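You operate a simulated robot arm through the tools that you are given. There is no shell and no other tool.

Carry out the task below with a simulated two-armed robot. There is one attempt and no reset: what you move stays moved.

JOB
The red speaker is silent. Volume LOW, amplifier off, plug it in, amplifier on, volume MID.
Fine: it stays on; both jack lights show green.

It is judged by the outcome, as a careful person would: the job done as asked, and still so three seconds after it is handed in. It fails if anything else is knocked over, pushed out of place, dropped, spilled or broken.

ROBOT AND FRAMES
Two 7-joint arms with two-finger grippers on one trunk that stands fixed in place. Base frame: the origin is at the foot of the trunk, x ahead of it, y to its left, z up. Lengths are in mm, angles in degrees, forces in N, time in s.
The left shoulder is at [60, 179, 1033], the right one opposite. With the tool pointing down near the work surface each hand reaches from about 100 to 600 mm from the base axis, measured 20 degrees to its own side. Payload 1.96 kg a hand.
Tool frame (each hand has its own): the origin (TCP) lies between the finger pads and is the grasp point; the fingertips stand 20 mm ahead of it; z points along the fingers, y is the line along which they close. The gripper opens to 72 mm; its body begins 38 mm behind the TCP.
Orientation is that of the tool frame in the base frame, as [roll, pitch, yaw] about the fixed x, y, z axes, in that order (R = Rz(yaw) Ry(pitch) Rx(roll)). With the fingers straight down and closing along the base's y, the tool's x points along the base's -x, its y along +y and its z along -z.

CONTROLS
- The arms move only by the tool move_arm. It takes "left_commands", "right_commands" or both (then of equal length, played together; a hand with none holds still); each is a list of rows, each a list of 3 entries, a list of its own where there are three numbers: the turn, a rotation vector about the base's x, y, z in units of 180 degrees (1.0 is 180 degrees), then the shift along the base's x, y, z in units of 400 mm (1.0 is 400 mm), then the finger opening in mm, from 0 to 72. In form: [[[wx, wy, wz], [x, y, z], grip], ...]. A call has 1 to 20 rows; each row is the pose to reach, as a shift and turn from the pose commanded when the call began. A call with a number of a shift or a turn outside -1 to 1 is refused whole. Rows are played at 5 a second. More than 50 mm and 8.6 degrees between two rows, or a gripper value outside its range, and nothing of the call is played. Where a pose cannot be reached the arm comes as near as it can. A force on the tool above 40 N (or 10 N above the force at the start of the call, whichever is more), or a blocked arm, ends the call early, and 0.2 s more pass. The fingers move at their own pace (about 153 mm/s each) and stop on an object; they squeeze with about 33 N. The grip force told is the motor's: it shows also when the fingers shut on nothing. Time passes only in rows, and 0.2 s behind the last, so rows that repeat a pose let the fingers close. The reply holds the time, the measured pose of the TCP, the force on the tool along the base axes, the opening and the grip force, in the units named above and with some noise, with the torque about the TCP (base axes, N m) and any sound that the robot's microphone picked up.
- Cameras (640 x 400 px; columns grow to the right, rows downward): "scene" is now at [16, 6.8, 1572.9]; the picture's right is [0.16, -0.99, 0.00], its down [-0.83, -0.13, -0.54] and it looks along [0.54, 0.09, -0.84] (base axes); focal length 352 px, centre (320, 200). "left" rides on the left gripper at [71, -19, -82] in its tool frame; the picture's right is [0.26, 0.97, 0.00], its down [-0.67, 0.18, -0.72] and it looks along [-0.69, 0.19, 0.70] (tool axes); focal length 280 px, centre (320, 200). "right" rides on the right gripper at [71, 19, -82] in its tool frame; the picture's right is [-0.26, 0.97, 0.00], its down [-0.67, -0.18, -0.72] and it looks along [-0.69, -0.19, 0.70] (tool axes); focal length 280 px, centre (320, 200). There is no depth. A picture from a camera that has moved, and an enlarged one, comes with that camera's place and axes in the base frame and with its lens. The place of the scene camera against the robot may be out by one fixed shift of up to 12 mm in any direction.
- camera(camera): a new picture of that camera. No time passes.
- move_column(by): slides the trunk up (or, below 0, down) by that many mm; the arms and the scene camera ride with it, the base frame stays. It gives what a move gives, with no picture.
- aim_head(pan, tilt): turns the head with the scene camera to pan (to the left, within 86 degrees either way) and tilt (down, from -29 to 69), counted from straight ahead of the robot. It gives what a move gives.
- inspect(camera, box): a new picture of the part [left, top, right, bottom] of that camera's present view, enlarged. No time passes.
- hand_in(): hands the job in; it is judged then, once.

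Nothing tells you positions but the pictures and the camera data. Unless the task says otherwise, let go and move clear before handing in.

The tools are called after ">>>" as a command line: name --argument value ..., lists and objects as JSON in quotes. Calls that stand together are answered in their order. move_arm: Moves the arms, as the interface text tells. Its arguments: {"type":"object","properties":{"left_commands":{"type":"array","items":{"type":"array"}},"right_commands":{"type":"array","items":{"type":"array"}}},"required":[]} The other tools are called the same way: move_column (by) moves the trunk up or down; aim_head (pan, tilt) turns the head that bears the scene camera; camera (camera) takes a picture; inspect (camera, box) takes an enlarged picture of a part of a camera's view; hand_in () hands the job in.

At the start:

```text
t: 0.0
left_tool_pos: [415.7, 337.7, 975.0]
left_ee_rot: [-180.0, 0.0, 180.0]
left_force: [0.6, -0.3, 0.0]
left_ft_torque: [-0.01, -0.02, 0.01]
left_finger_gap: 71.8
left_grip_force: 0.0
right_tool_pos: [401.3, 17.9, 1042.9]
right_ee_rot: [179.9, 0.3, 180.0]
right_force: [0.0, -0.5, -0.4]
right_ft_torque: [0.01, 0.0, 0.03]
right_finger_gap: 72.3
right_grip_force: 0.1
trunk travel left (down, up): [-679.0, 311.0]
head pan, tilt (commanded): [9.1, 57.1]
```

scene: 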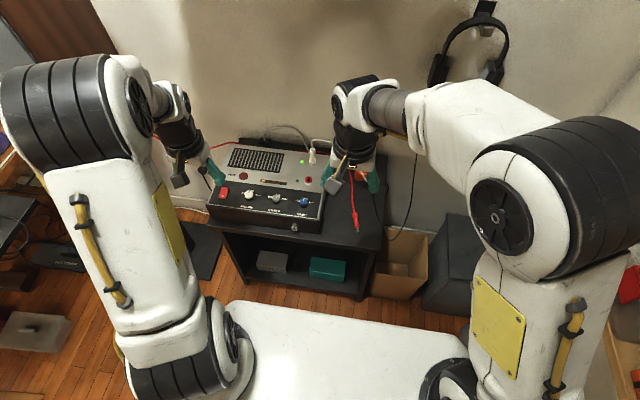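
right: 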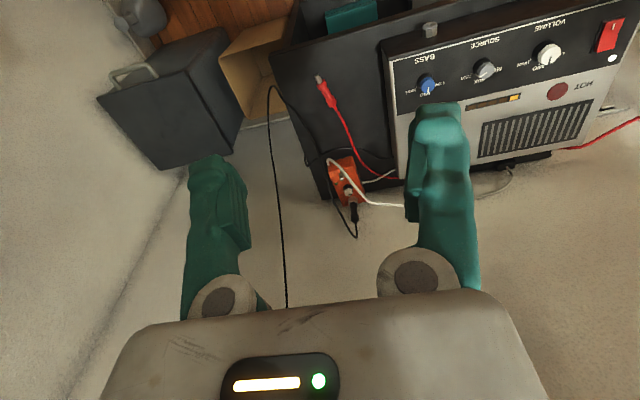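
left: 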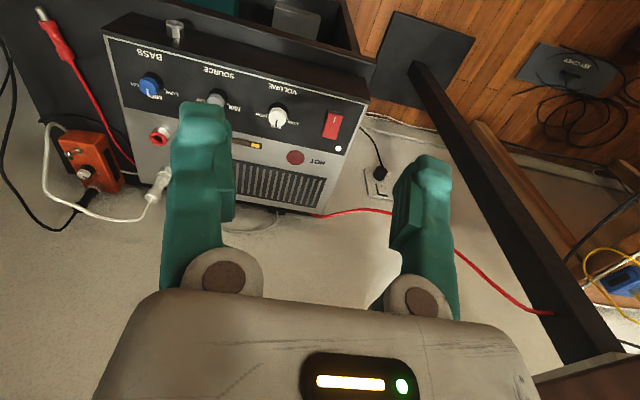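

I see an amplifier on a small black table, with a red power rocker, three knobs (white VOLUME, grey SOURCE, blue BASS), a red-jacketed plug lying on the table, a white plug in a jack on the top, and a free jack beside it. I'll look closer before moving.

>>> inspect --camera "scene" --box '[190, 120, 390, 245]'

>>> inspect --camera "right" --box '[300, 0, 640, 212]'

>>> inspect --camera "left" --box '[20, 0, 400, 237]'

```text
3.20 times, centred on (290, 182) of scene
camera zoom: at [16.0, 6.8, 1572.9], right [0.16, -0.99, 0.0], down [-0.83, -0.13, -0.54], along [0.54, 0.09, -0.84], focal length 1128 px, centre (416, 256)
```

zoom: 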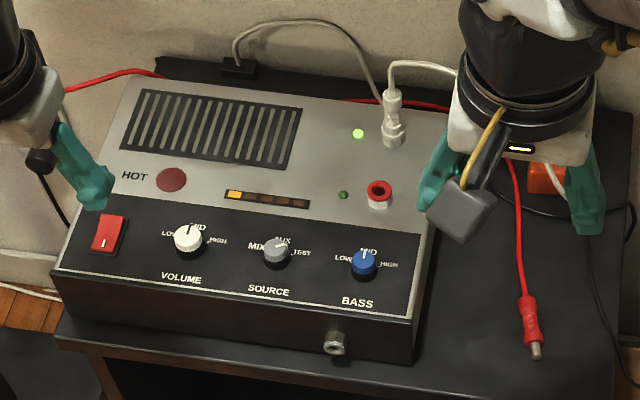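

```text
1.88 times, centred on (470, 106) of right
camera zoom: at [329.3, 37.5, 1124.8], right [0.26, 0.96, 0.0], down [0.67, -0.18, 0.72], along [0.69, -0.19, -0.7], focal length 528 px, centre (38, 377)
```

zoom: 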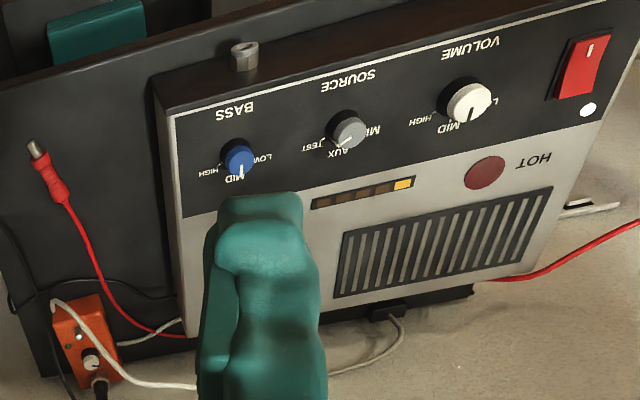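

```text
1.68 times, centred on (210, 118) of left
camera zoom: at [344.1, 317.6, 1055.7], right [-0.26, 0.97, 0.0], down [0.67, 0.18, 0.72], along [0.69, 0.19, -0.7], focal length 472 px, centre (505, 337)
```

zoom: 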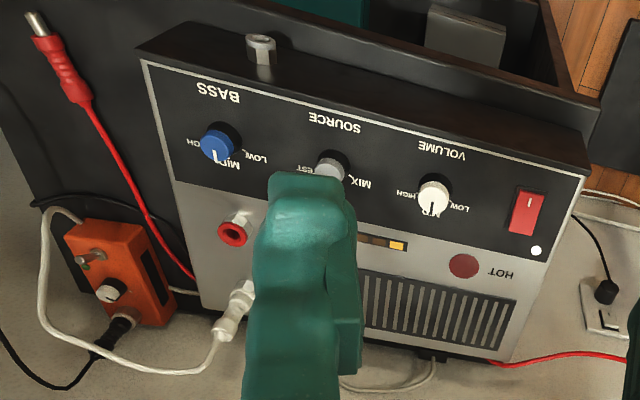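

The volume knob seems to be near [547,312,707], the power rocker near [551,393,692], the red plug on the table near [530..592,-16..-3,615], and the red jack near [628,149,700]. I'll bring both hands (with their cameras) down closer, still well clear, to measure better.

>>> move_arm --left_commands '[[[0, 0, 0], [0.03, 0, -0.09], 72], [[0, 0, 0], [0.05, 0, -0.18], 72], [[0, 0, 0], [0.08, 0, -0.27], 72], [[0, 0, 0], [0.1, 0, -0.36], 72], [[0, 0, 0], [0.1, 0, -0.42], 72]]' --right_commands '[[[0, 0, 0], [0.0, -0.02, -0.11], 72], [[0, 0, 0], [0.0, -0.04, -0.22], 72], [[0, 0, 0], [0.0, -0.06, -0.33], 72], [[0, 0, 0], [0.0, -0.07, -0.44], 72], [[0, 0, 0], [0.0, -0.08, -0.54], 72]]'

>>> camera --camera "left"

>>> camera --camera "right"

>>> camera --camera "scene"

```text
t: 1.2
left_tool_pos: [457.5, 339.0, 807.3]
left_ee_rot: [180.0, 0.0, -180.0]
left_force: [-0.5, 0.0, -1.4]
left_ft_torque: [0.02, -0.03, 0.0]
left_finger_gap: 72.0
left_grip_force: 0.1
right_tool_pos: [402.6, -13.3, 826.4]
right_ee_rot: [179.9, 0.3, 180.0]
right_force: [0.1, -0.3, -1.1]
right_ft_torque: [0.0, 0.01, 0.0]
right_finger_gap: 71.8
right_grip_force: 0.0
trunk travel left (down, up): [-679.0, 311.0]
head pan, tilt (commanded): [9.1, 57.1]
```

```text
taken
camera left: at [386.3, 319.4, 887.7], right [-0.26, 0.97, 0.0], down [0.67, 0.18, 0.72], along [0.69, 0.19, -0.7], focal length 280 px, centre (320, 200)
```

left: 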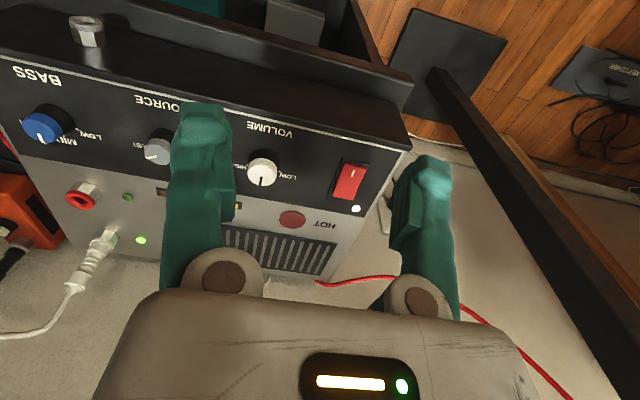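

```text
taken
camera right: at [330.0, 6.3, 908.0], right [0.26, 0.97, 0.0], down [0.67, -0.18, 0.72], along [0.69, -0.19, -0.7], focal length 280 px, centre (320, 200)
```

right: 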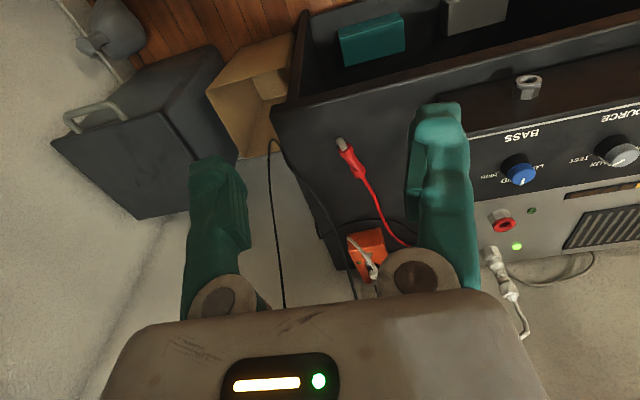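

```text
taken
camera scene: at [16.9, 7.0, 1573.0], right [0.16, -0.99, 0.0], down [-0.83, -0.13, -0.54], along [0.54, 0.09, -0.84], focal length 352 px, centre (320, 200)
```

scene: 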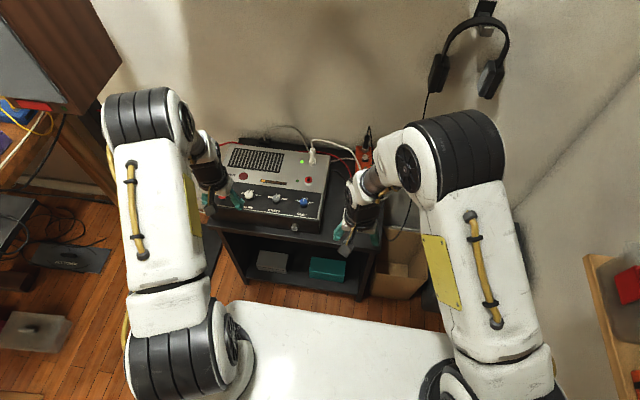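

Both views are clearer now. I'll enlarge the volume knob, switch, jack and plug areas.

>>> inspect --camera "left" --box '[220, 100, 420, 225]'

>>> inspect --camera "left" --box '[0, 40, 220, 178]'

>>> inspect --camera "left" --box '[0, 150, 220, 288]'

>>> inspect --camera "right" --box '[470, 60, 640, 285]'

>>> inspect --camera "right" --box '[300, 110, 440, 285]'

>>> inspect --camera "scene" --box '[195, 120, 395, 245]'

```text
3.20 times, centred on (320, 162) of left
camera zoom: at [386.3, 319.4, 887.7], right [-0.26, 0.97, 0.0], down [0.67, 0.18, 0.72], along [0.69, 0.19, -0.7], focal length 897 px, centre (320, 320)
```

zoom: 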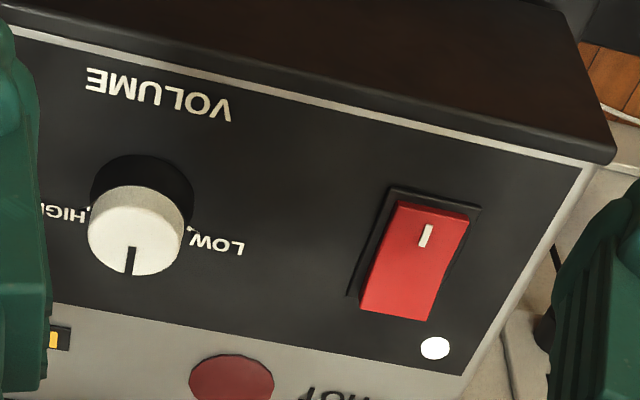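

```text
2.90 times, centred on (110, 109) of left
camera zoom: at [386.3, 319.4, 887.7], right [-0.26, 0.97, 0.0], down [0.67, 0.18, 0.72], along [0.69, 0.19, -0.7], focal length 813 px, centre (929, 464)
```

zoom: 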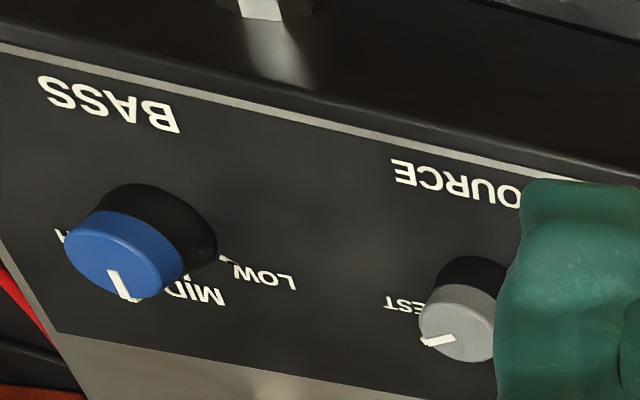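

```text
2.90 times, centred on (110, 219) of left
camera zoom: at [386.3, 319.4, 887.7], right [-0.26, 0.97, 0.0], down [0.67, 0.18, 0.72], along [0.69, 0.19, -0.7], focal length 813 px, centre (929, 145)
```

zoom: 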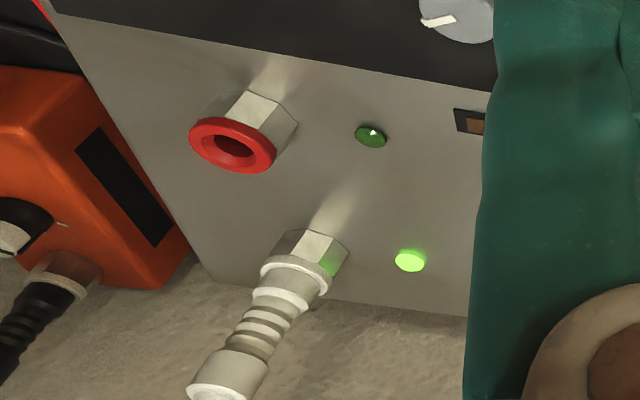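

```text
1.78 times, centred on (555, 172) of right
camera zoom: at [330.0, 6.3, 908.0], right [0.26, 0.97, 0.0], down [0.67, -0.18, 0.72], along [0.69, -0.19, -0.7], focal length 498 px, centre (-98, 249)
```

zoom: 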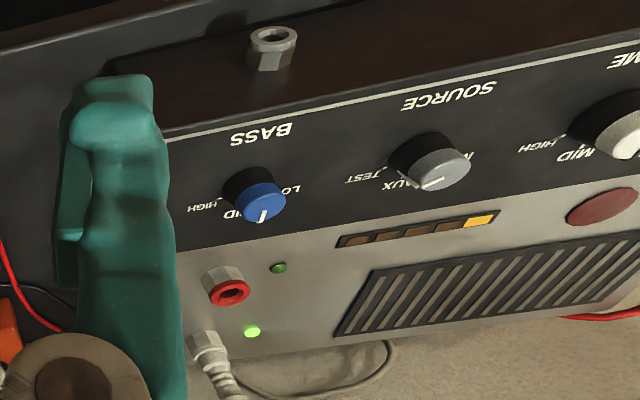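

```text
2.29 times, centred on (370, 198) of right
camera zoom: at [330.0, 6.3, 908.0], right [0.26, 0.97, 0.0], down [0.67, -0.18, 0.72], along [0.69, -0.19, -0.7], focal length 641 px, centre (206, 206)
```

zoom: 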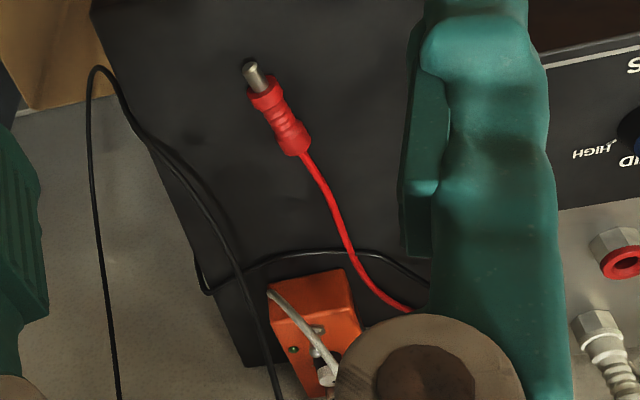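

```text
3.20 times, centred on (295, 182) of scene
camera zoom: at [16.9, 7.0, 1573.0], right [0.16, -0.99, 0.0], down [-0.83, -0.13, -0.54], along [0.54, 0.09, -0.84], focal length 1128 px, centre (400, 256)
```

zoom: 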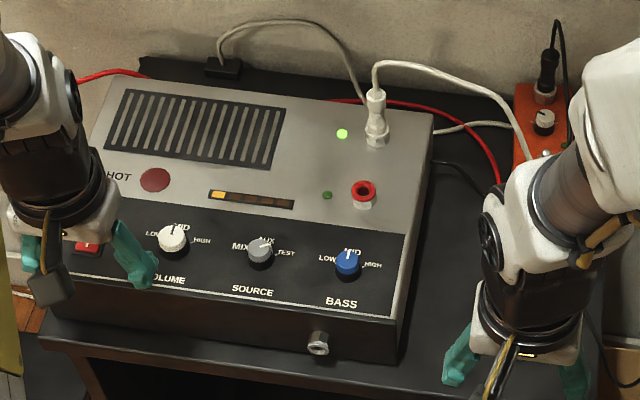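

The panel is flat at about z=687. The volume knob, about 25 mm across with its top near 706, points at MID, with LOW toward +y. The red jack top is near [633,148,701]. I'll move the left hand over the volume knob for a close look.

>>> move_arm --left_commands '[[[0, 0, 0], [0.08, -0.02, -0.03], 60], [[0, 0, 0], [0.16, -0.045, -0.06], 60], [[0, 0, 0], [0.231, -0.0675, -0.09], 60], [[0, 0, 0], [0.231, -0.0675, -0.11], 60]]'

>>> camera --camera "left"

>>> inspect --camera "left" --box '[220, 80, 420, 205]'

```text
t: 2.2
left_tool_pos: [547.9, 311.6, 762.5]
left_ee_rot: [-180.0, 0.1, -180.0]
left_force: [-0.5, 0.6, -0.5]
left_ft_torque: [-0.02, -0.02, 0.05]
left_finger_gap: 60.1
left_grip_force: 0.0
right_tool_pos: [400.8, -13.8, 826.3]
right_ee_rot: [179.9, 0.3, -180.0]
right_force: [0.4, 0.1, -0.2]
right_ft_torque: [-0.01, 0.0, -0.03]
right_finger_gap: 71.9
right_grip_force: 0.0
trunk travel left (down, up): [-679.0, 311.0]
head pan, tilt (commanded): [9.1, 57.1]
```

```text
taken
camera left: at [476.9, 291.4, 844.0], right [-0.26, 0.97, 0.0], down [0.67, 0.18, 0.72], along [0.69, 0.19, -0.7], focal length 280 px, centre (320, 200)
```

left: 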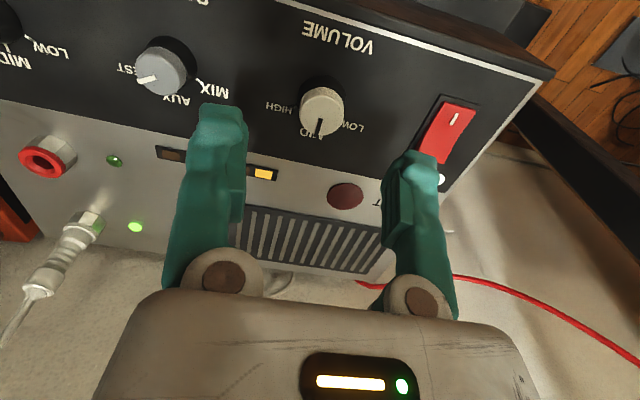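

```text
3.20 times, centred on (320, 142) of left
camera zoom: at [476.9, 291.4, 844.0], right [-0.26, 0.97, 0.0], down [0.67, 0.18, 0.72], along [0.69, 0.19, -0.7], focal length 897 px, centre (320, 384)
```

zoom: 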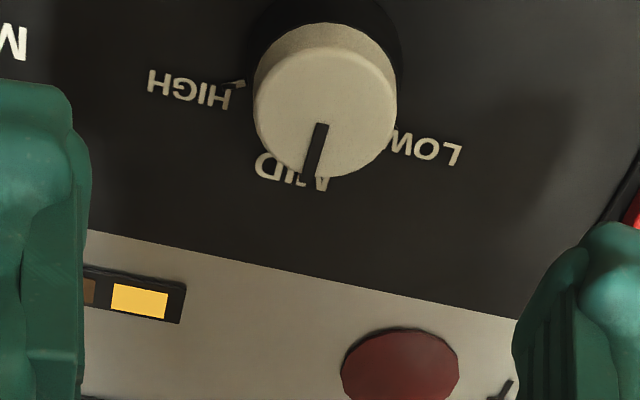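

The knob centre is about [551,312], top z≈705, with the LOW and HIGH ticks about ±60° from MID. I'll lower the fingers around it and grip.

>>> move_arm --left_commands '[[[0, 0, 0], [0.008, 0, -0.06], 50], [[0, 0, 0], [0.008, 0.001, -0.129], 50], [[0, 0, 0], [0.008, 0.001, -0.129], 15], [[0, 0, 0], [0.008, 0.001, -0.129], 15]]'

>>> camera --camera "left"

>>> inspect --camera "scene" --box '[195, 120, 395, 245]'

```text
t: 3.2
left_tool_pos: [550.8, 312.8, 710.3]
left_ee_rot: [-179.9, 0.1, 180.0]
left_force: [0.0, 15.1, 0.3]
left_ft_torque: [0.39, -0.02, 0.02]
left_finger_gap: 24.1
left_grip_force: 39.8
right_tool_pos: [401.4, -12.1, 826.3]
right_ee_rot: [-180.0, 0.3, 180.0]
right_force: [0.5, 0.3, -0.8]
right_ft_torque: [0.01, -0.02, 0.01]
right_finger_gap: 71.8
right_grip_force: 0.1
trunk travel left (down, up): [-679.0, 311.0]
head pan, tilt (commanded): [9.1, 57.1]
```

```text
taken
camera left: at [479.5, 293.0, 791.8], right [-0.26, 0.96, 0.0], down [0.67, 0.18, 0.72], along [0.69, 0.19, -0.7], focal length 280 px, centre (320, 200)
```

left: 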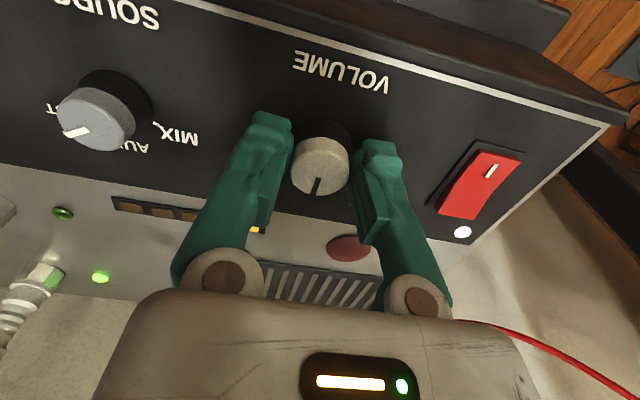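

```text
3.20 times, centred on (295, 182) of scene
camera zoom: at [16.1, 9.3, 1572.9], right [0.16, -0.99, 0.0], down [-0.83, -0.13, -0.54], along [0.54, 0.09, -0.84], focal length 1128 px, centre (400, 256)
```

zoom: 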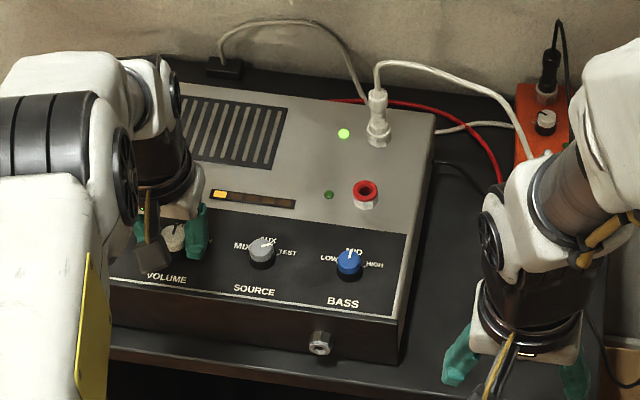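

The knob is gripped (gap 24 mm), with a 15 N sideways push showing that I'm slightly off-centre in y. I'll shift a little to ease it before turning.

>>> move_arm --left_commands '[[[0, 0, 0], [0, 0.003, 0], 15], [[0, 0, 0], [0, 0.003, 0], 15]]'

```text
t: 3.8
left_tool_pos: [550.6, 312.4, 710.6]
left_ee_rot: [-179.9, -0.1, 179.9]
left_force: [-1.8, 15.9, -0.1]
left_ft_torque: [0.25, -0.44, 0.02]
left_finger_gap: 24.2
left_grip_force: 39.7
right_tool_pos: [400.5, -13.6, 825.9]
right_ee_rot: [179.9, 0.3, -179.9]
right_force: [-0.3, -0.2, 0.8]
right_ft_torque: [0.0, -0.01, -0.01]
right_finger_gap: 72.0
right_grip_force: 0.0
trunk travel left (down, up): [-679.0, 311.0]
head pan, tilt (commanded): [9.1, 57.1]
```

>>> move_arm --left_commands '[[[0, 0, 0], [0, 0.004, 0], 15], [[0, 0, 0], [0, 0.004, 0], 15]]'

```text
t: 4.4
left_tool_pos: [551.0, 312.8, 711.7]
left_ee_rot: [-179.9, 0.1, 180.0]
left_force: [-4.0, 7.1, 0.2]
left_ft_torque: [0.04, -0.04, 0.02]
left_finger_gap: 24.1
left_grip_force: 39.8
right_tool_pos: [400.2, -13.4, 824.8]
right_ee_rot: [-180.0, 0.3, -180.0]
right_force: [-0.1, -0.7, -0.7]
right_ft_torque: [-0.01, -0.02, -0.01]
right_finger_gap: 71.8
right_grip_force: 0.1
trunk travel left (down, up): [-679.0, 311.0]
head pan, tilt (commanded): [9.1, 57.1]
```

The side force has dropped, so I'll turn the knob counter-clockwise (seen from above) toward LOW.

>>> move_arm --left_commands '[[[0, 0, 0.042], [0, 0.002, 0], 15], [[0, 0, 0.083], [0, 0.002, 0], 15], [[0, 0, 0.125], [0, 0.002, 0], 15], [[0, 0, 0.167], [0, 0.002, 0], 15], [[0, 0, 0.208], [0, 0.002, 0], 15], [[0, 0, 0.25], [0, 0.002, 0], 15], [[0, 0, 0.28], [0, 0.002, 0], 15], [[0, 0, 0.28], [0, 0.002, 0], 15]]'

>>> camera --camera "left"

>>> camera --camera "scene"

```text
t: 6.2
left_tool_pos: [551.8, 312.8, 711.5]
left_ee_rot: [179.8, 0.0, -129.6]
left_force: [-0.5, -18.8, -9.2]
left_ft_torque: [-0.17, -0.09, 0.04]
left_finger_gap: 24.0
left_grip_force: 40.0
right_tool_pos: [401.9, -15.1, 825.4]
right_ee_rot: [179.7, 0.2, -179.9]
right_force: [-0.8, 0.3, -1.0]
right_ft_torque: [-0.03, -0.02, -0.01]
right_finger_gap: 72.0
right_grip_force: 0.0
trunk travel left (down, up): [-679.0, 311.0]
head pan, tilt (commanded): [9.1, 57.1]
```

```text
taken
camera left: at [520.6, 244.9, 792.0], right [-0.91, 0.41, 0.0], down [0.29, 0.64, 0.71], along [0.29, 0.65, -0.7], focal length 280 px, centre (320, 200)
```

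left: 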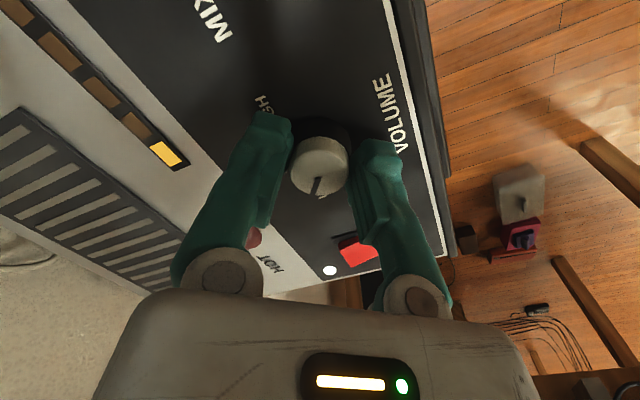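

```text
taken
camera scene: at [17.2, 4.4, 1572.9], right [0.16, -0.99, 0.0], down [-0.83, -0.13, -0.54], along [0.54, 0.09, -0.84], focal length 352 px, centre (320, 200)
```

scene: 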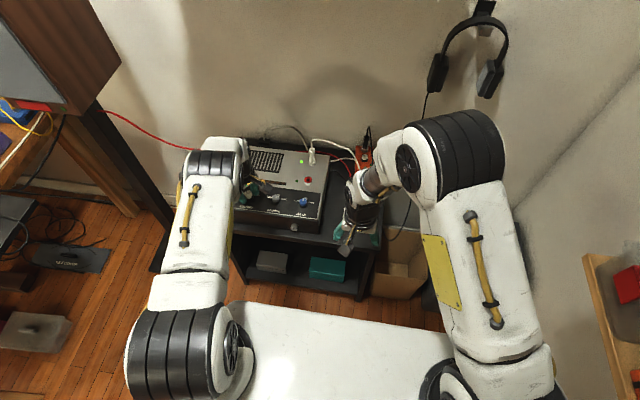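

>>> inspect --camera "left" --box '[250, 90, 410, 290]'

```text
2.00 times, centred on (330, 190) of left
camera zoom: at [520.6, 244.9, 792.0], right [-0.91, 0.41, 0.0], down [0.29, 0.64, 0.71], along [0.29, 0.65, -0.7], focal length 561 px, centre (300, 220)
```

zoom: 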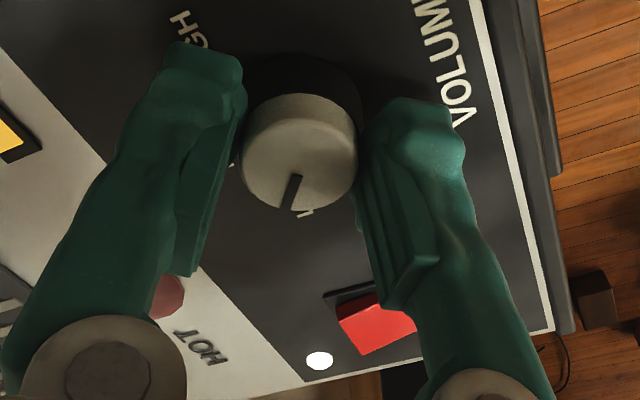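

The knob turned about 50° with the gripper, so the pointer is near 55°. I'll add a few degrees to reach the LOW tick, then release and lift to check.

>>> move_arm --left_commands '[[[0, 0, 0.02], [0, -0.004, 0], 15], [[0, 0, 0.034], [0, -0.004, 0], 15], [[0, 0, 0.034], [0, -0.004, 0], 15]]'

>>> inspect --camera "left" --box '[250, 90, 410, 290]'

```text
t: 7.0
left_tool_pos: [551.5, 312.0, 711.4]
left_ee_rot: [180.0, 0.0, -123.4]
left_force: [-0.1, -15.6, -7.7]
left_ft_torque: [-0.45, 0.21, -0.02]
left_finger_gap: 24.2
left_grip_force: 39.8
right_tool_pos: [401.6, -14.6, 825.9]
right_ee_rot: [179.9, 0.2, -180.0]
right_force: [-0.4, -0.1, -0.2]
right_ft_torque: [0.03, -0.02, -0.01]
right_finger_gap: 71.8
right_grip_force: 0.0
trunk travel left (down, up): [-679.0, 311.0]
head pan, tilt (commanded): [9.1, 57.1]
```

```text
2.00 times, centred on (330, 190) of left
camera zoom: at [528.0, 241.8, 791.9], right [-0.95, 0.31, 0.0], down [0.22, 0.66, 0.72], along [0.22, 0.68, -0.7], focal length 561 px, centre (300, 220)
```

zoom: 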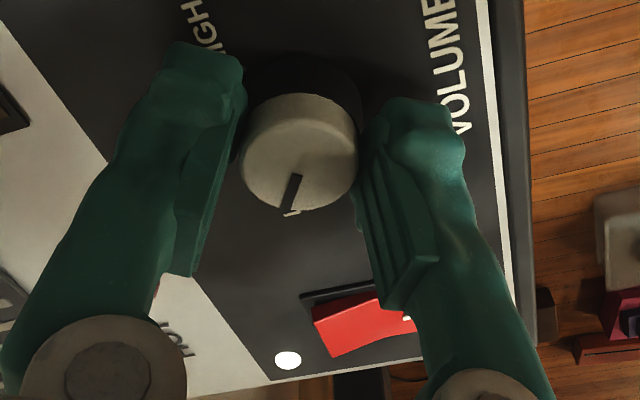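

>>> move_arm --left_commands '[[[0, 0, 0], [0, 0, 0], 50], [[0, 0, 0], [0, 0, 0], 50], [[0, 0, 0], [0, 0, 0.08], 50], [[0, 0, 0], [0, 0, 0.18], 50]]'

>>> inspect --camera "left" --box '[220, 60, 460, 210]'

>>> camera --camera "left"

```text
t: 8.0
left_tool_pos: [548.9, 312.6, 783.2]
left_ee_rot: [180.0, -0.1, -123.4]
left_force: [-0.2, 0.7, 0.1]
left_ft_torque: [0.0, -0.02, 0.01]
left_finger_gap: 49.9
left_grip_force: 0.0
right_tool_pos: [401.0, -14.4, 825.4]
right_ee_rot: [179.9, 0.3, -179.9]
right_force: [0.1, 0.1, -0.4]
right_ft_torque: [0.02, -0.03, 0.04]
right_finger_gap: 71.9
right_grip_force: 0.1
trunk travel left (down, up): [-679.0, 311.0]
head pan, tilt (commanded): [9.1, 57.1]
```

```text
2.67 times, centred on (340, 135) of left
camera zoom: at [525.9, 241.4, 864.3], right [-0.95, 0.31, 0.0], down [0.22, 0.66, 0.72], along [0.23, 0.68, -0.7], focal length 748 px, centre (267, 373)
```

zoom: 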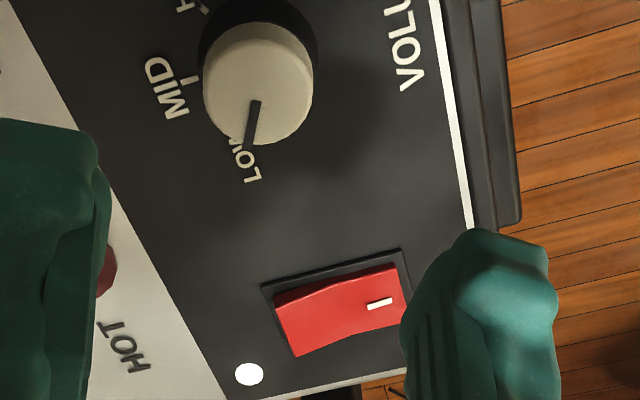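

```text
taken
camera left: at [525.9, 241.4, 864.3], right [-0.95, 0.31, 0.0], down [0.22, 0.66, 0.72], along [0.23, 0.68, -0.7], focal length 280 px, centre (320, 200)
```

left: 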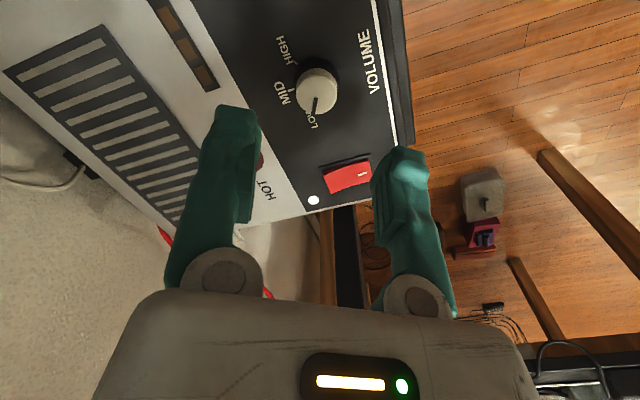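

The volume pointer is at LOW. The rocker's far end stands proud with the near "I" end pressed in, so the amp is on. I'll turn the wrist back, close the fingers and go above the rocker's far end for the OFF press.

>>> move_arm --left_commands '[[[0, 0, -0.04], [0.005, 0.03, 0], 40], [[0, 0, -0.08], [0.01, 0.06, 0], 20], [[0, 0, -0.12], [0.015, 0.09, 0], 0], [[0, 0, -0.16], [0.02, 0.12, 0], 0], [[0, 0, -0.2], [0.025, 0.15, 0], 0], [[0, 0, -0.24], [0.03, 0.18, 0], 0], [[0, 0, -0.28], [0.035, 0.196, -0.02], 0], [[0, 0, -0.3144], [0.04, 0.196, -0.05], 0]]'

>>> camera --camera "left"

>>> inspect --camera "left" --box '[200, 60, 440, 210]'

>>> inspect --camera "scene" --box '[195, 120, 395, 245]'

```text
t: 9.8
left_tool_pos: [566.6, 391.1, 768.7]
left_ee_rot: [180.0, 0.1, -177.1]
left_force: [0.3, -0.5, 0.5]
left_ft_torque: [-0.01, -0.03, -0.03]
left_finger_gap: 0.0
left_grip_force: 29.8
left hand out of reach, approached as far as the arm can: row 8
right_tool_pos: [401.6, -14.2, 826.8]
right_ee_rot: [180.0, 0.4, -180.0]
right_force: [-0.2, 0.3, -0.1]
right_ft_torque: [-0.02, 0.02, 0.0]
right_finger_gap: 72.1
right_grip_force: 0.1
trunk travel left (down, up): [-679.0, 311.0]
head pan, tilt (commanded): [9.1, 57.1]
```

```text
taken
camera left: at [495.0, 367.1, 849.6], right [-0.31, 0.95, 0.0], down [0.66, 0.22, 0.72], along [0.68, 0.22, -0.7], focal length 280 px, centre (320, 200)
```

left: 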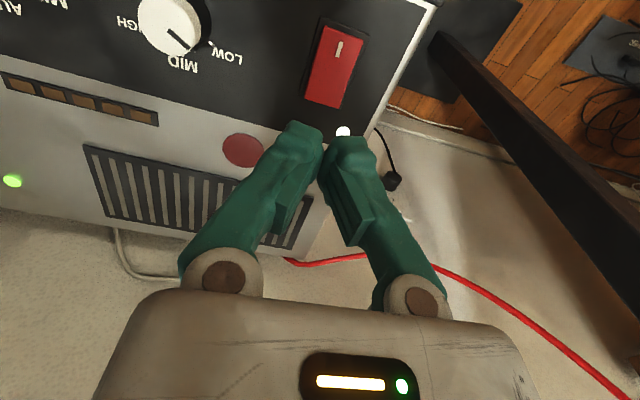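

```text
2.67 times, centred on (320, 135) of left
camera zoom: at [495.0, 367.1, 849.6], right [-0.31, 0.95, 0.0], down [0.66, 0.22, 0.72], along [0.68, 0.22, -0.7], focal length 748 px, centre (320, 373)
```

zoom: 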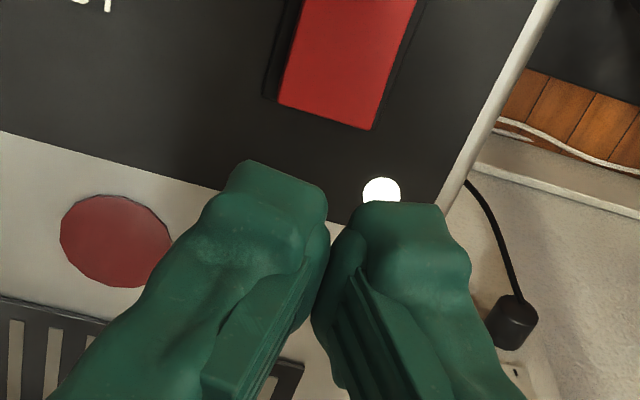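

```text
3.20 times, centred on (295, 182) of scene
camera zoom: at [16.0, 6.7, 1572.9], right [0.16, -0.99, 0.0], down [-0.83, -0.13, -0.54], along [0.54, 0.09, -0.84], focal length 1128 px, centre (400, 256)
```

zoom: 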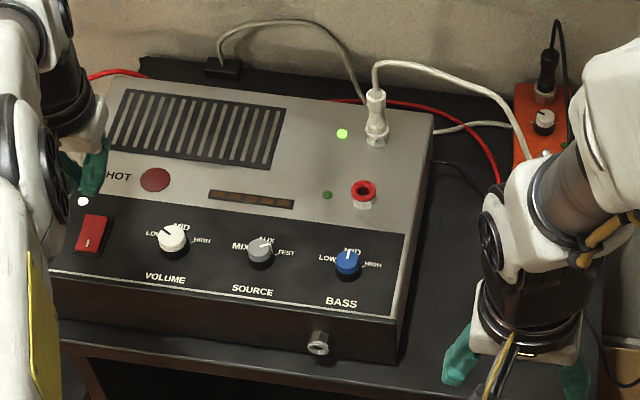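

The volume is at LOW, confirmed in the scene view. The left hand is at its reach limit above the rocker, so I'll raise both hands and lower the trunk to bring the shoulders nearer the working height.

>>> move_arm --left_commands '[[[0, 0, 0], [-0.03, -0.01, 0.1], 0], [[0, 0, 0], [-0.06, -0.02, 0.2], 0], [[0, 0, 0], [-0.09, -0.03, 0.3], 0], [[0, 0, 0], [-0.12, -0.04, 0.4], 0]]' --right_commands '[[[0, 0, 0], [0, 0, 0.09], 72], [[0, 0, 0], [0, 0, 0.18], 72], [[0, 0, 0], [0, 0, 0.27], 72], [[0, 0, 0], [0, 0, 0.36], 72]]'

>>> move_column --by -150

>>> camera --camera "scene"

>>> camera --camera "left"

```text
t: 10.8
left_tool_pos: [515.9, 375.9, 931.0]
left_ee_rot: [179.9, 0.2, -176.9]
left_force: [0.1, 0.1, 0.6]
left_ft_torque: [-0.01, 0.0, -0.02]
left_finger_gap: 0.1
left_grip_force: 29.8
right_tool_pos: [401.8, -14.6, 969.1]
right_ee_rot: [179.9, 0.3, 179.9]
right_force: [-1.3, -1.0, 0.2]
right_ft_torque: [0.0, 0.0, -0.01]
right_finger_gap: 71.8
right_grip_force: 0.0
trunk travel left (down, up): [-679.0, 311.0]
head pan, tilt (commanded): [9.1, 57.1]
```

```text
t: 12.6
left_tool_pos: [517.3, 376.3, 779.6]
left_ee_rot: [180.0, 0.1, -176.9]
left_force: [-0.3, 0.2, 0.7]
left_ft_torque: [0.05, 0.0, -0.03]
left_finger_gap: 0.0
left_grip_force: 29.6
right_tool_pos: [403.6, -14.4, 818.2]
right_ee_rot: [180.0, 0.3, -180.0]
right_force: [0.2, -0.1, 0.6]
right_ft_torque: [-0.01, -0.02, -0.03]
right_finger_gap: 71.9
right_grip_force: 0.0
trunk travel left (down, up): [-529.0, 461.0]
head pan, tilt (commanded): [9.1, 57.1]
```

```text
taken
camera scene: at [15.8, 6.7, 1423.0], right [0.16, -0.99, 0.0], down [-0.83, -0.13, -0.54], along [0.54, 0.09, -0.84], focal length 352 px, centre (320, 200)
```

scene: 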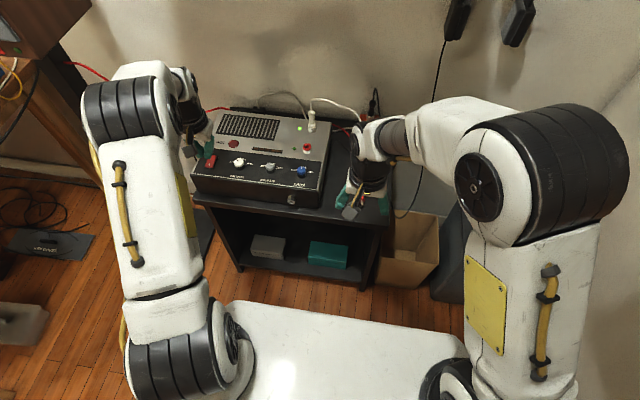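

```text
taken
camera left: at [446.8, 352.1, 860.2], right [-0.31, 0.95, 0.0], down [0.66, 0.22, 0.72], along [0.68, 0.22, -0.7], focal length 280 px, centre (320, 200)
```

left: 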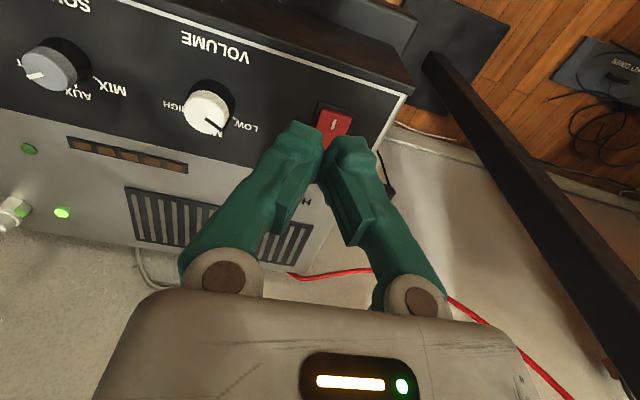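

Now I'll move above the rocker's far end (about [565,391]) and come down in small steps.

>>> move_arm --left_commands '[[[0, 0, 0], [0.06, 0.02, 0], 0], [[0, 0, 0], [0.119, 0.038, 0], 0], [[0, 0, 0], [0.119, 0.038, -0.06], 0], [[0, 0, 0], [0.119, 0.038, -0.12], 0]]'

>>> camera --camera "left"

>>> inspect --camera "scene" --box '[170, 80, 370, 205]'

```text
t: 13.6
left_tool_pos: [543.0, 384.0, 760.0]
left_ee_rot: [179.9, 0.4, -177.0]
left_force: [-0.5, -0.4, 0.3]
left_ft_torque: [0.01, 0.02, -0.01]
left_finger_gap: 0.0
left_grip_force: 30.2
left hand out of reach, approached as far as the arm can: row 1, 2, 3, 4
right_tool_pos: [401.6, -13.8, 817.7]
right_ee_rot: [180.0, 0.4, -180.0]
right_force: [0.1, 0.5, 0.6]
right_ft_torque: [0.01, -0.04, 0.0]
right_finger_gap: 72.0
right_grip_force: 0.0
trunk travel left (down, up): [-529.0, 461.0]
head pan, tilt (commanded): [9.1, 57.1]
```

```text
taken
camera left: at [472.7, 360.4, 840.5], right [-0.31, 0.95, 0.0], down [0.66, 0.22, 0.72], along [0.68, 0.23, -0.69], focal length 280 px, centre (320, 200)
```

left: 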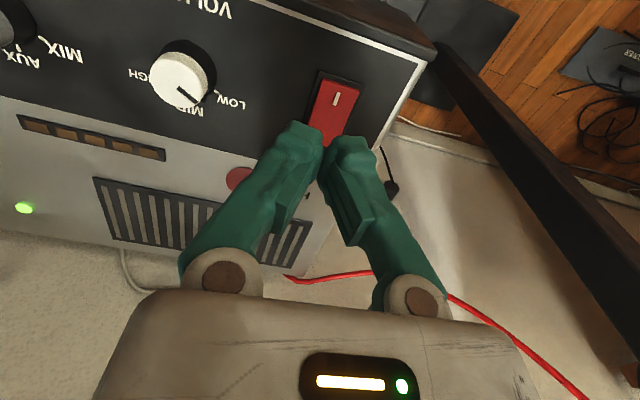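

```text
3.20 times, centred on (270, 142) of scene
camera zoom: at [15.9, 6.8, 1422.9], right [0.16, -0.99, 0.0], down [-0.83, -0.13, -0.54], along [0.54, 0.09, -0.84], focal length 1128 px, centre (480, 384)
```

zoom: 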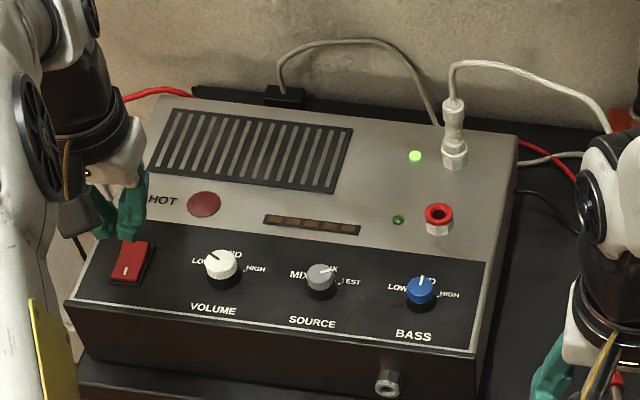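

Lowering the trunk made the reach worse: the wrist sits well above the TCP, so higher shoulders suit this better. I'll raise the trunk most of the way back.

>>> move_column --by 120

>>> move_arm --left_commands '[[[0, 0, 0], [0.03, 0.01, -0.1], 0], [[0, 0, 0], [0.05, 0.016, -0.2], 0], [[0, 0, 0], [0.055, 0.018, -0.3], 0]]'

>>> camera --camera "left"

```text
t: 15.1
left_tool_pos: [543.1, 382.5, 880.0]
left_ee_rot: [179.9, 0.3, -177.0]
left_force: [0.2, 0.4, -0.3]
left_ft_torque: [-0.01, -0.01, -0.01]
left_finger_gap: 0.2
left_grip_force: 29.4
right_tool_pos: [403.2, -13.9, 938.0]
right_ee_rot: [180.0, 0.4, -180.0]
right_force: [-0.3, 0.3, -0.6]
right_ft_torque: [0.04, -0.02, 0.01]
right_finger_gap: 72.0
right_grip_force: 0.1
trunk travel left (down, up): [-649.0, 341.0]
head pan, tilt (commanded): [9.1, 57.1]
```

```text
t: 15.8
left_tool_pos: [565.7, 392.9, 759.2]
left_ee_rot: [179.9, 0.3, -177.0]
left_force: [0.1, -0.7, 0.5]
left_ft_torque: [-0.01, -0.02, 0.01]
left_finger_gap: 0.2
left_grip_force: 29.7
right_tool_pos: [404.0, -13.3, 937.4]
right_ee_rot: [-180.0, 0.4, -180.0]
right_force: [0.1, -0.1, -0.4]
right_ft_torque: [-0.01, 0.01, -0.01]
right_finger_gap: 72.4
right_grip_force: 0.0
trunk travel left (down, up): [-649.0, 341.0]
head pan, tilt (commanded): [9.1, 57.1]
```

```text
taken
camera left: at [494.8, 368.3, 840.2], right [-0.31, 0.95, 0.0], down [0.66, 0.22, 0.72], along [0.68, 0.22, -0.7], focal length 280 px, centre (320, 200)
```

left: 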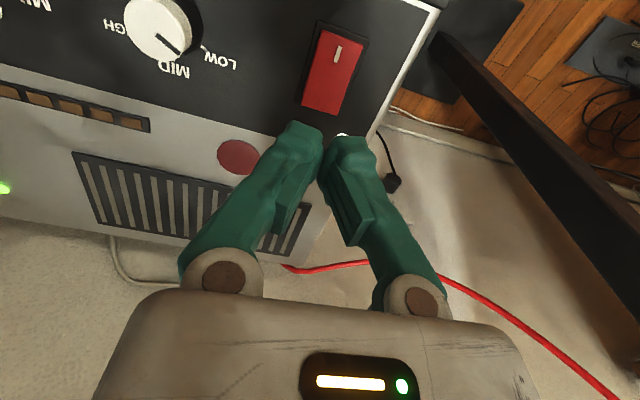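

I'm above the rocker's far end now. I'll lower to just above contact and check alignment.

>>> move_arm --left_commands '[[[0, 0, 0], [-0.003, -0.003, -0.05], 0], [[0, 0, 0], [-0.003, -0.003, -0.093], 0]]'

>>> camera --camera "left"

>>> inspect --camera "left" --box '[220, 60, 460, 210]'

>>> inspect --camera "scene" --box '[190, 100, 350, 200]'

```text
t: 16.4
left_tool_pos: [564.2, 388.9, 722.0]
left_ee_rot: [179.9, 0.3, -177.1]
left_force: [-0.1, 0.4, 0.1]
left_ft_torque: [-0.01, -0.01, 0.03]
left_finger_gap: 0.1
left_grip_force: 29.9
right_tool_pos: [402.9, -13.0, 938.1]
right_ee_rot: [-180.0, 0.3, 179.9]
right_force: [-0.1, 0.0, -0.4]
right_ft_torque: [0.02, 0.02, 0.01]
right_finger_gap: 72.0
right_grip_force: 0.0
trunk travel left (down, up): [-649.0, 341.0]
head pan, tilt (commanded): [9.1, 57.1]
```

```text
taken
camera left: at [493.3, 365.3, 802.6], right [-0.31, 0.95, 0.0], down [0.66, 0.22, 0.72], along [0.68, 0.22, -0.69], focal length 280 px, centre (320, 200)
```

left: 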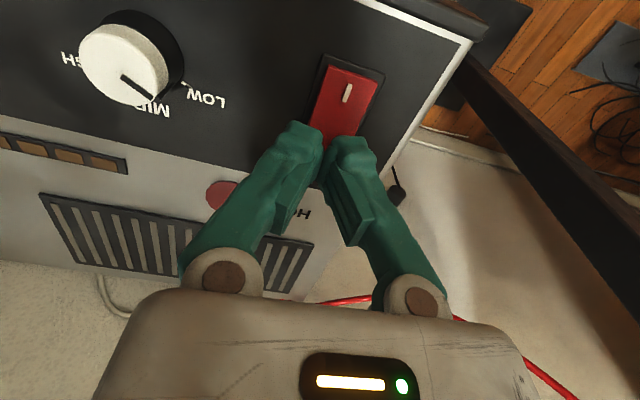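

```text
2.67 times, centred on (340, 135) of left
camera zoom: at [493.3, 365.3, 802.6], right [-0.31, 0.95, 0.0], down [0.66, 0.22, 0.72], along [0.68, 0.22, -0.69], focal length 748 px, centre (267, 373)
```

zoom: 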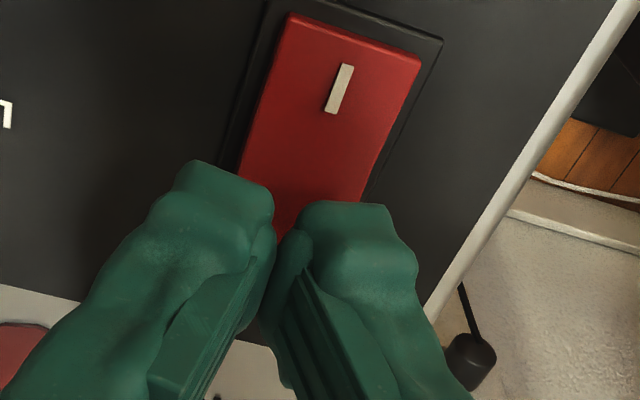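

```text
4.00 times, centred on (270, 150) of scene
camera zoom: at [16.2, 6.9, 1542.9], right [0.16, -0.99, 0.0], down [-0.83, -0.13, -0.54], along [0.54, 0.09, -0.84], focal length 1410 px, centre (520, 400)
```

zoom: 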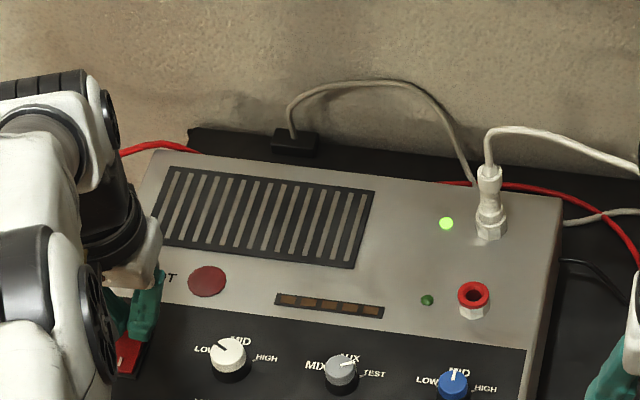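

The fingertips are over the far half of the rocker. I'll shift 3 mm to +y and press down gently.

>>> move_arm --left_commands '[[[0, 0, 0], [0, 0.009, 0], 0], [[0, 0, 0], [0, 0.009, -0.01], 0], [[0, 0, 0], [0, 0.009, -0.02], 0], [[0, 0, 0], [0, 0.009, -0.03], 0]]'

>>> inspect --camera "left" --box '[220, 40, 460, 190]'

>>> inspect --camera "scene" --box '[190, 100, 350, 200]'

```text
t: 17.4
left_tool_pos: [562.1, 392.9, 711.0]
left_ee_rot: [179.8, 0.7, -177.0]
left_force: [0.2, 0.0, 1.6]
left_ft_torque: [0.02, -0.03, 0.01]
left_finger_gap: 0.0
left_grip_force: 29.3
right_tool_pos: [401.6, -14.4, 937.9]
right_ee_rot: [179.9, 0.2, -179.9]
right_force: [-0.1, -0.2, -0.4]
right_ft_torque: [-0.01, 0.01, 0.02]
right_finger_gap: 71.9
right_grip_force: 0.1
trunk travel left (down, up): [-649.0, 341.0]
head pan, tilt (commanded): [9.1, 57.1]
```

```text
2.67 times, centred on (340, 115) of left
camera zoom: at [491.2, 369.4, 791.7], right [-0.31, 0.95, 0.0], down [0.66, 0.21, 0.72], along [0.69, 0.23, -0.69], focal length 748 px, centre (267, 427)
```

zoom: 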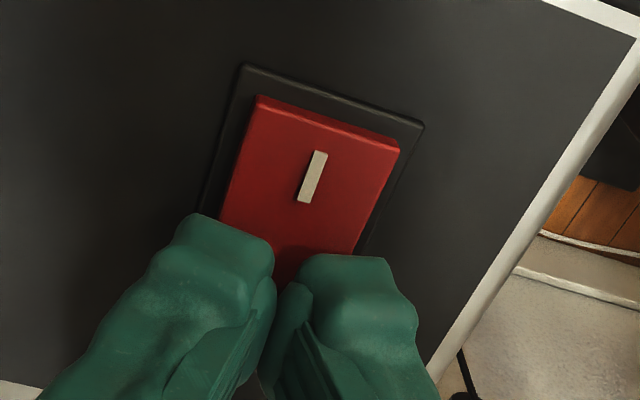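

```text
4.00 times, centred on (270, 150) of scene
camera zoom: at [15.8, 6.6, 1543.0], right [0.16, -0.99, 0.0], down [-0.83, -0.13, -0.54], along [0.54, 0.09, -0.84], focal length 1410 px, centre (520, 400)
```

zoom: 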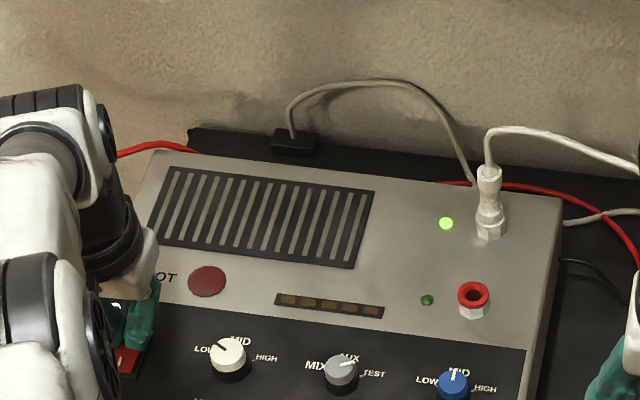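

The rocker is starting to tip, since its near edge is rising. I'll keep pressing a little.

>>> move_arm --left_commands '[[[0, 0, 0], [0.002, 0, -0.006], 0], [[0, 0, 0], [0.004, 0, -0.012], 0], [[0, 0, 0], [0.004, 0, -0.012], 0]]'

>>> inspect --camera "left" --box '[220, 40, 460, 190]'

>>> inspect --camera "scene" --box '[190, 100, 350, 200]'

```text
t: 18.2
left_tool_pos: [561.4, 391.3, 709.8]
left_ee_rot: [179.8, 0.5, -177.0]
left_force: [0.8, 0.7, 5.3]
left_ft_torque: [0.02, -0.03, -0.05]
left_finger_gap: 6.0
left_grip_force: 29.5
left hand out of reach, approached as far as the arm can: row 1, 2, 3
right_tool_pos: [402.1, -14.4, 938.1]
right_ee_rot: [179.9, 0.3, -179.9]
right_force: [0.0, 0.6, -0.2]
right_ft_torque: [-0.02, 0.0, 0.0]
right_finger_gap: 72.0
right_grip_force: 0.1
trunk travel left (down, up): [-649.0, 341.0]
head pan, tilt (commanded): [9.1, 57.1]
heard: click
```

```text
2.67 times, centred on (340, 115) of left
camera zoom: at [490.7, 368.6, 789.7], right [-0.31, 0.95, 0.0], down [0.66, 0.22, 0.72], along [0.69, 0.23, -0.69], focal length 748 px, centre (267, 427)
```

zoom: 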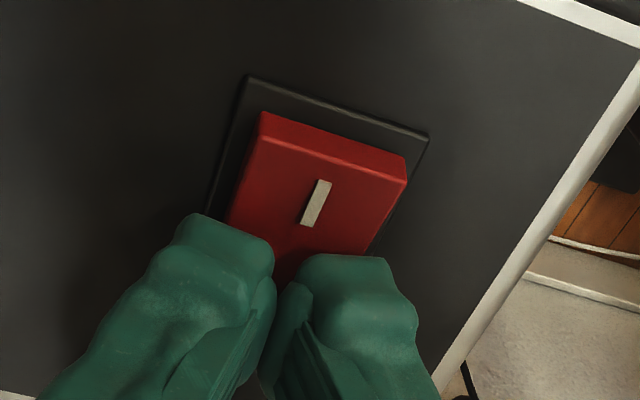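

```text
4.00 times, centred on (270, 150) of scene
camera zoom: at [15.7, 6.6, 1543.0], right [0.16, -0.99, 0.0], down [-0.83, -0.13, -0.54], along [0.54, 0.09, -0.84], focal length 1410 px, centre (520, 400)
```

zoom: 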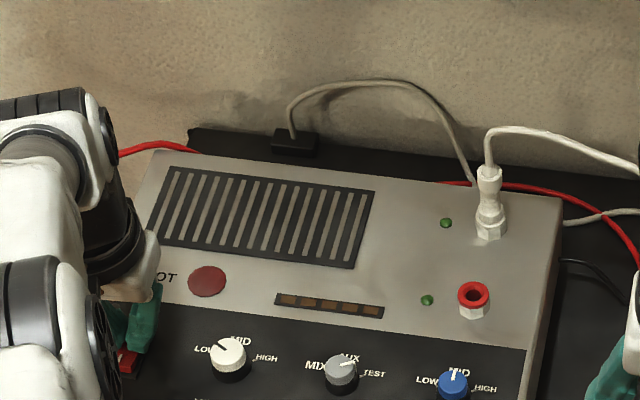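

A click sounded, the rocker has flipped and both lights are dark, so the amp is off. I'll lift the left hand away and confirm.

>>> move_arm --left_commands '[[[0, 0, 0], [0, 0, 0.05], 0], [[0, 0, 0], [0, 0, 0.12], 0], [[0, 0, 0], [-0.05, 0.01, 0.2], 0], [[0, 0, 0], [-0.14, 0.03, 0.27], 0], [[0, 0, 0], [-0.23, 0.06, 0.32], 0], [[0, 0, 0], [-0.32, 0.09, 0.36], 0]]'

>>> camera --camera "left"

>>> inspect --camera "scene" --box '[190, 100, 390, 225]'

```text
t: 19.6
left_tool_pos: [431.2, 429.1, 851.4]
left_ee_rot: [179.9, 0.3, -177.1]
left_force: [-0.3, 0.3, 0.5]
left_ft_torque: [0.0, -0.01, -0.02]
left_finger_gap: 0.0
left_grip_force: 29.6
right_tool_pos: [401.6, -14.2, 938.9]
right_ee_rot: [179.9, 0.3, -180.0]
right_force: [0.0, -0.5, -0.3]
right_ft_torque: [0.02, -0.02, 0.01]
right_finger_gap: 72.0
right_grip_force: 0.1
trunk travel left (down, up): [-649.0, 341.0]
head pan, tilt (commanded): [9.1, 57.1]
```

```text
taken
camera left: at [360.5, 406.1, 932.1], right [-0.31, 0.95, 0.0], down [0.66, 0.22, 0.72], along [0.68, 0.22, -0.69], focal length 280 px, centre (320, 200)
```

left: 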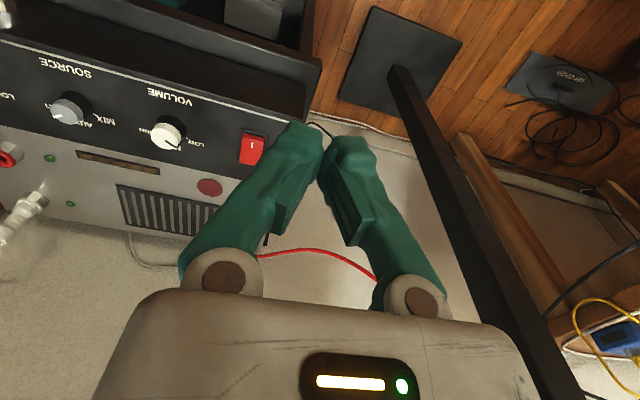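

```text
3.20 times, centred on (290, 162) of scene
camera zoom: at [14.5, 6.8, 1542.9], right [0.16, -0.99, 0.0], down [-0.83, -0.13, -0.54], along [0.54, 0.09, -0.84], focal length 1128 px, centre (416, 320)
```

zoom: 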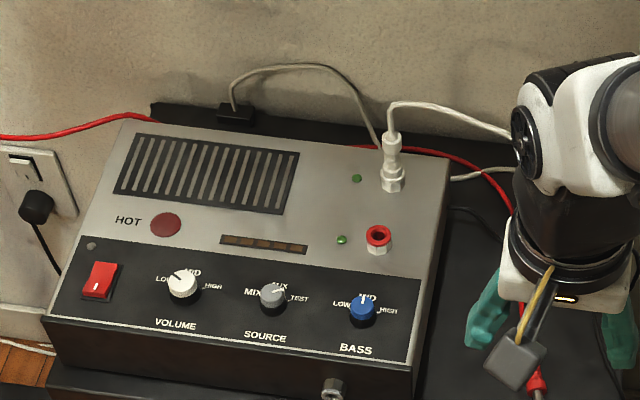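

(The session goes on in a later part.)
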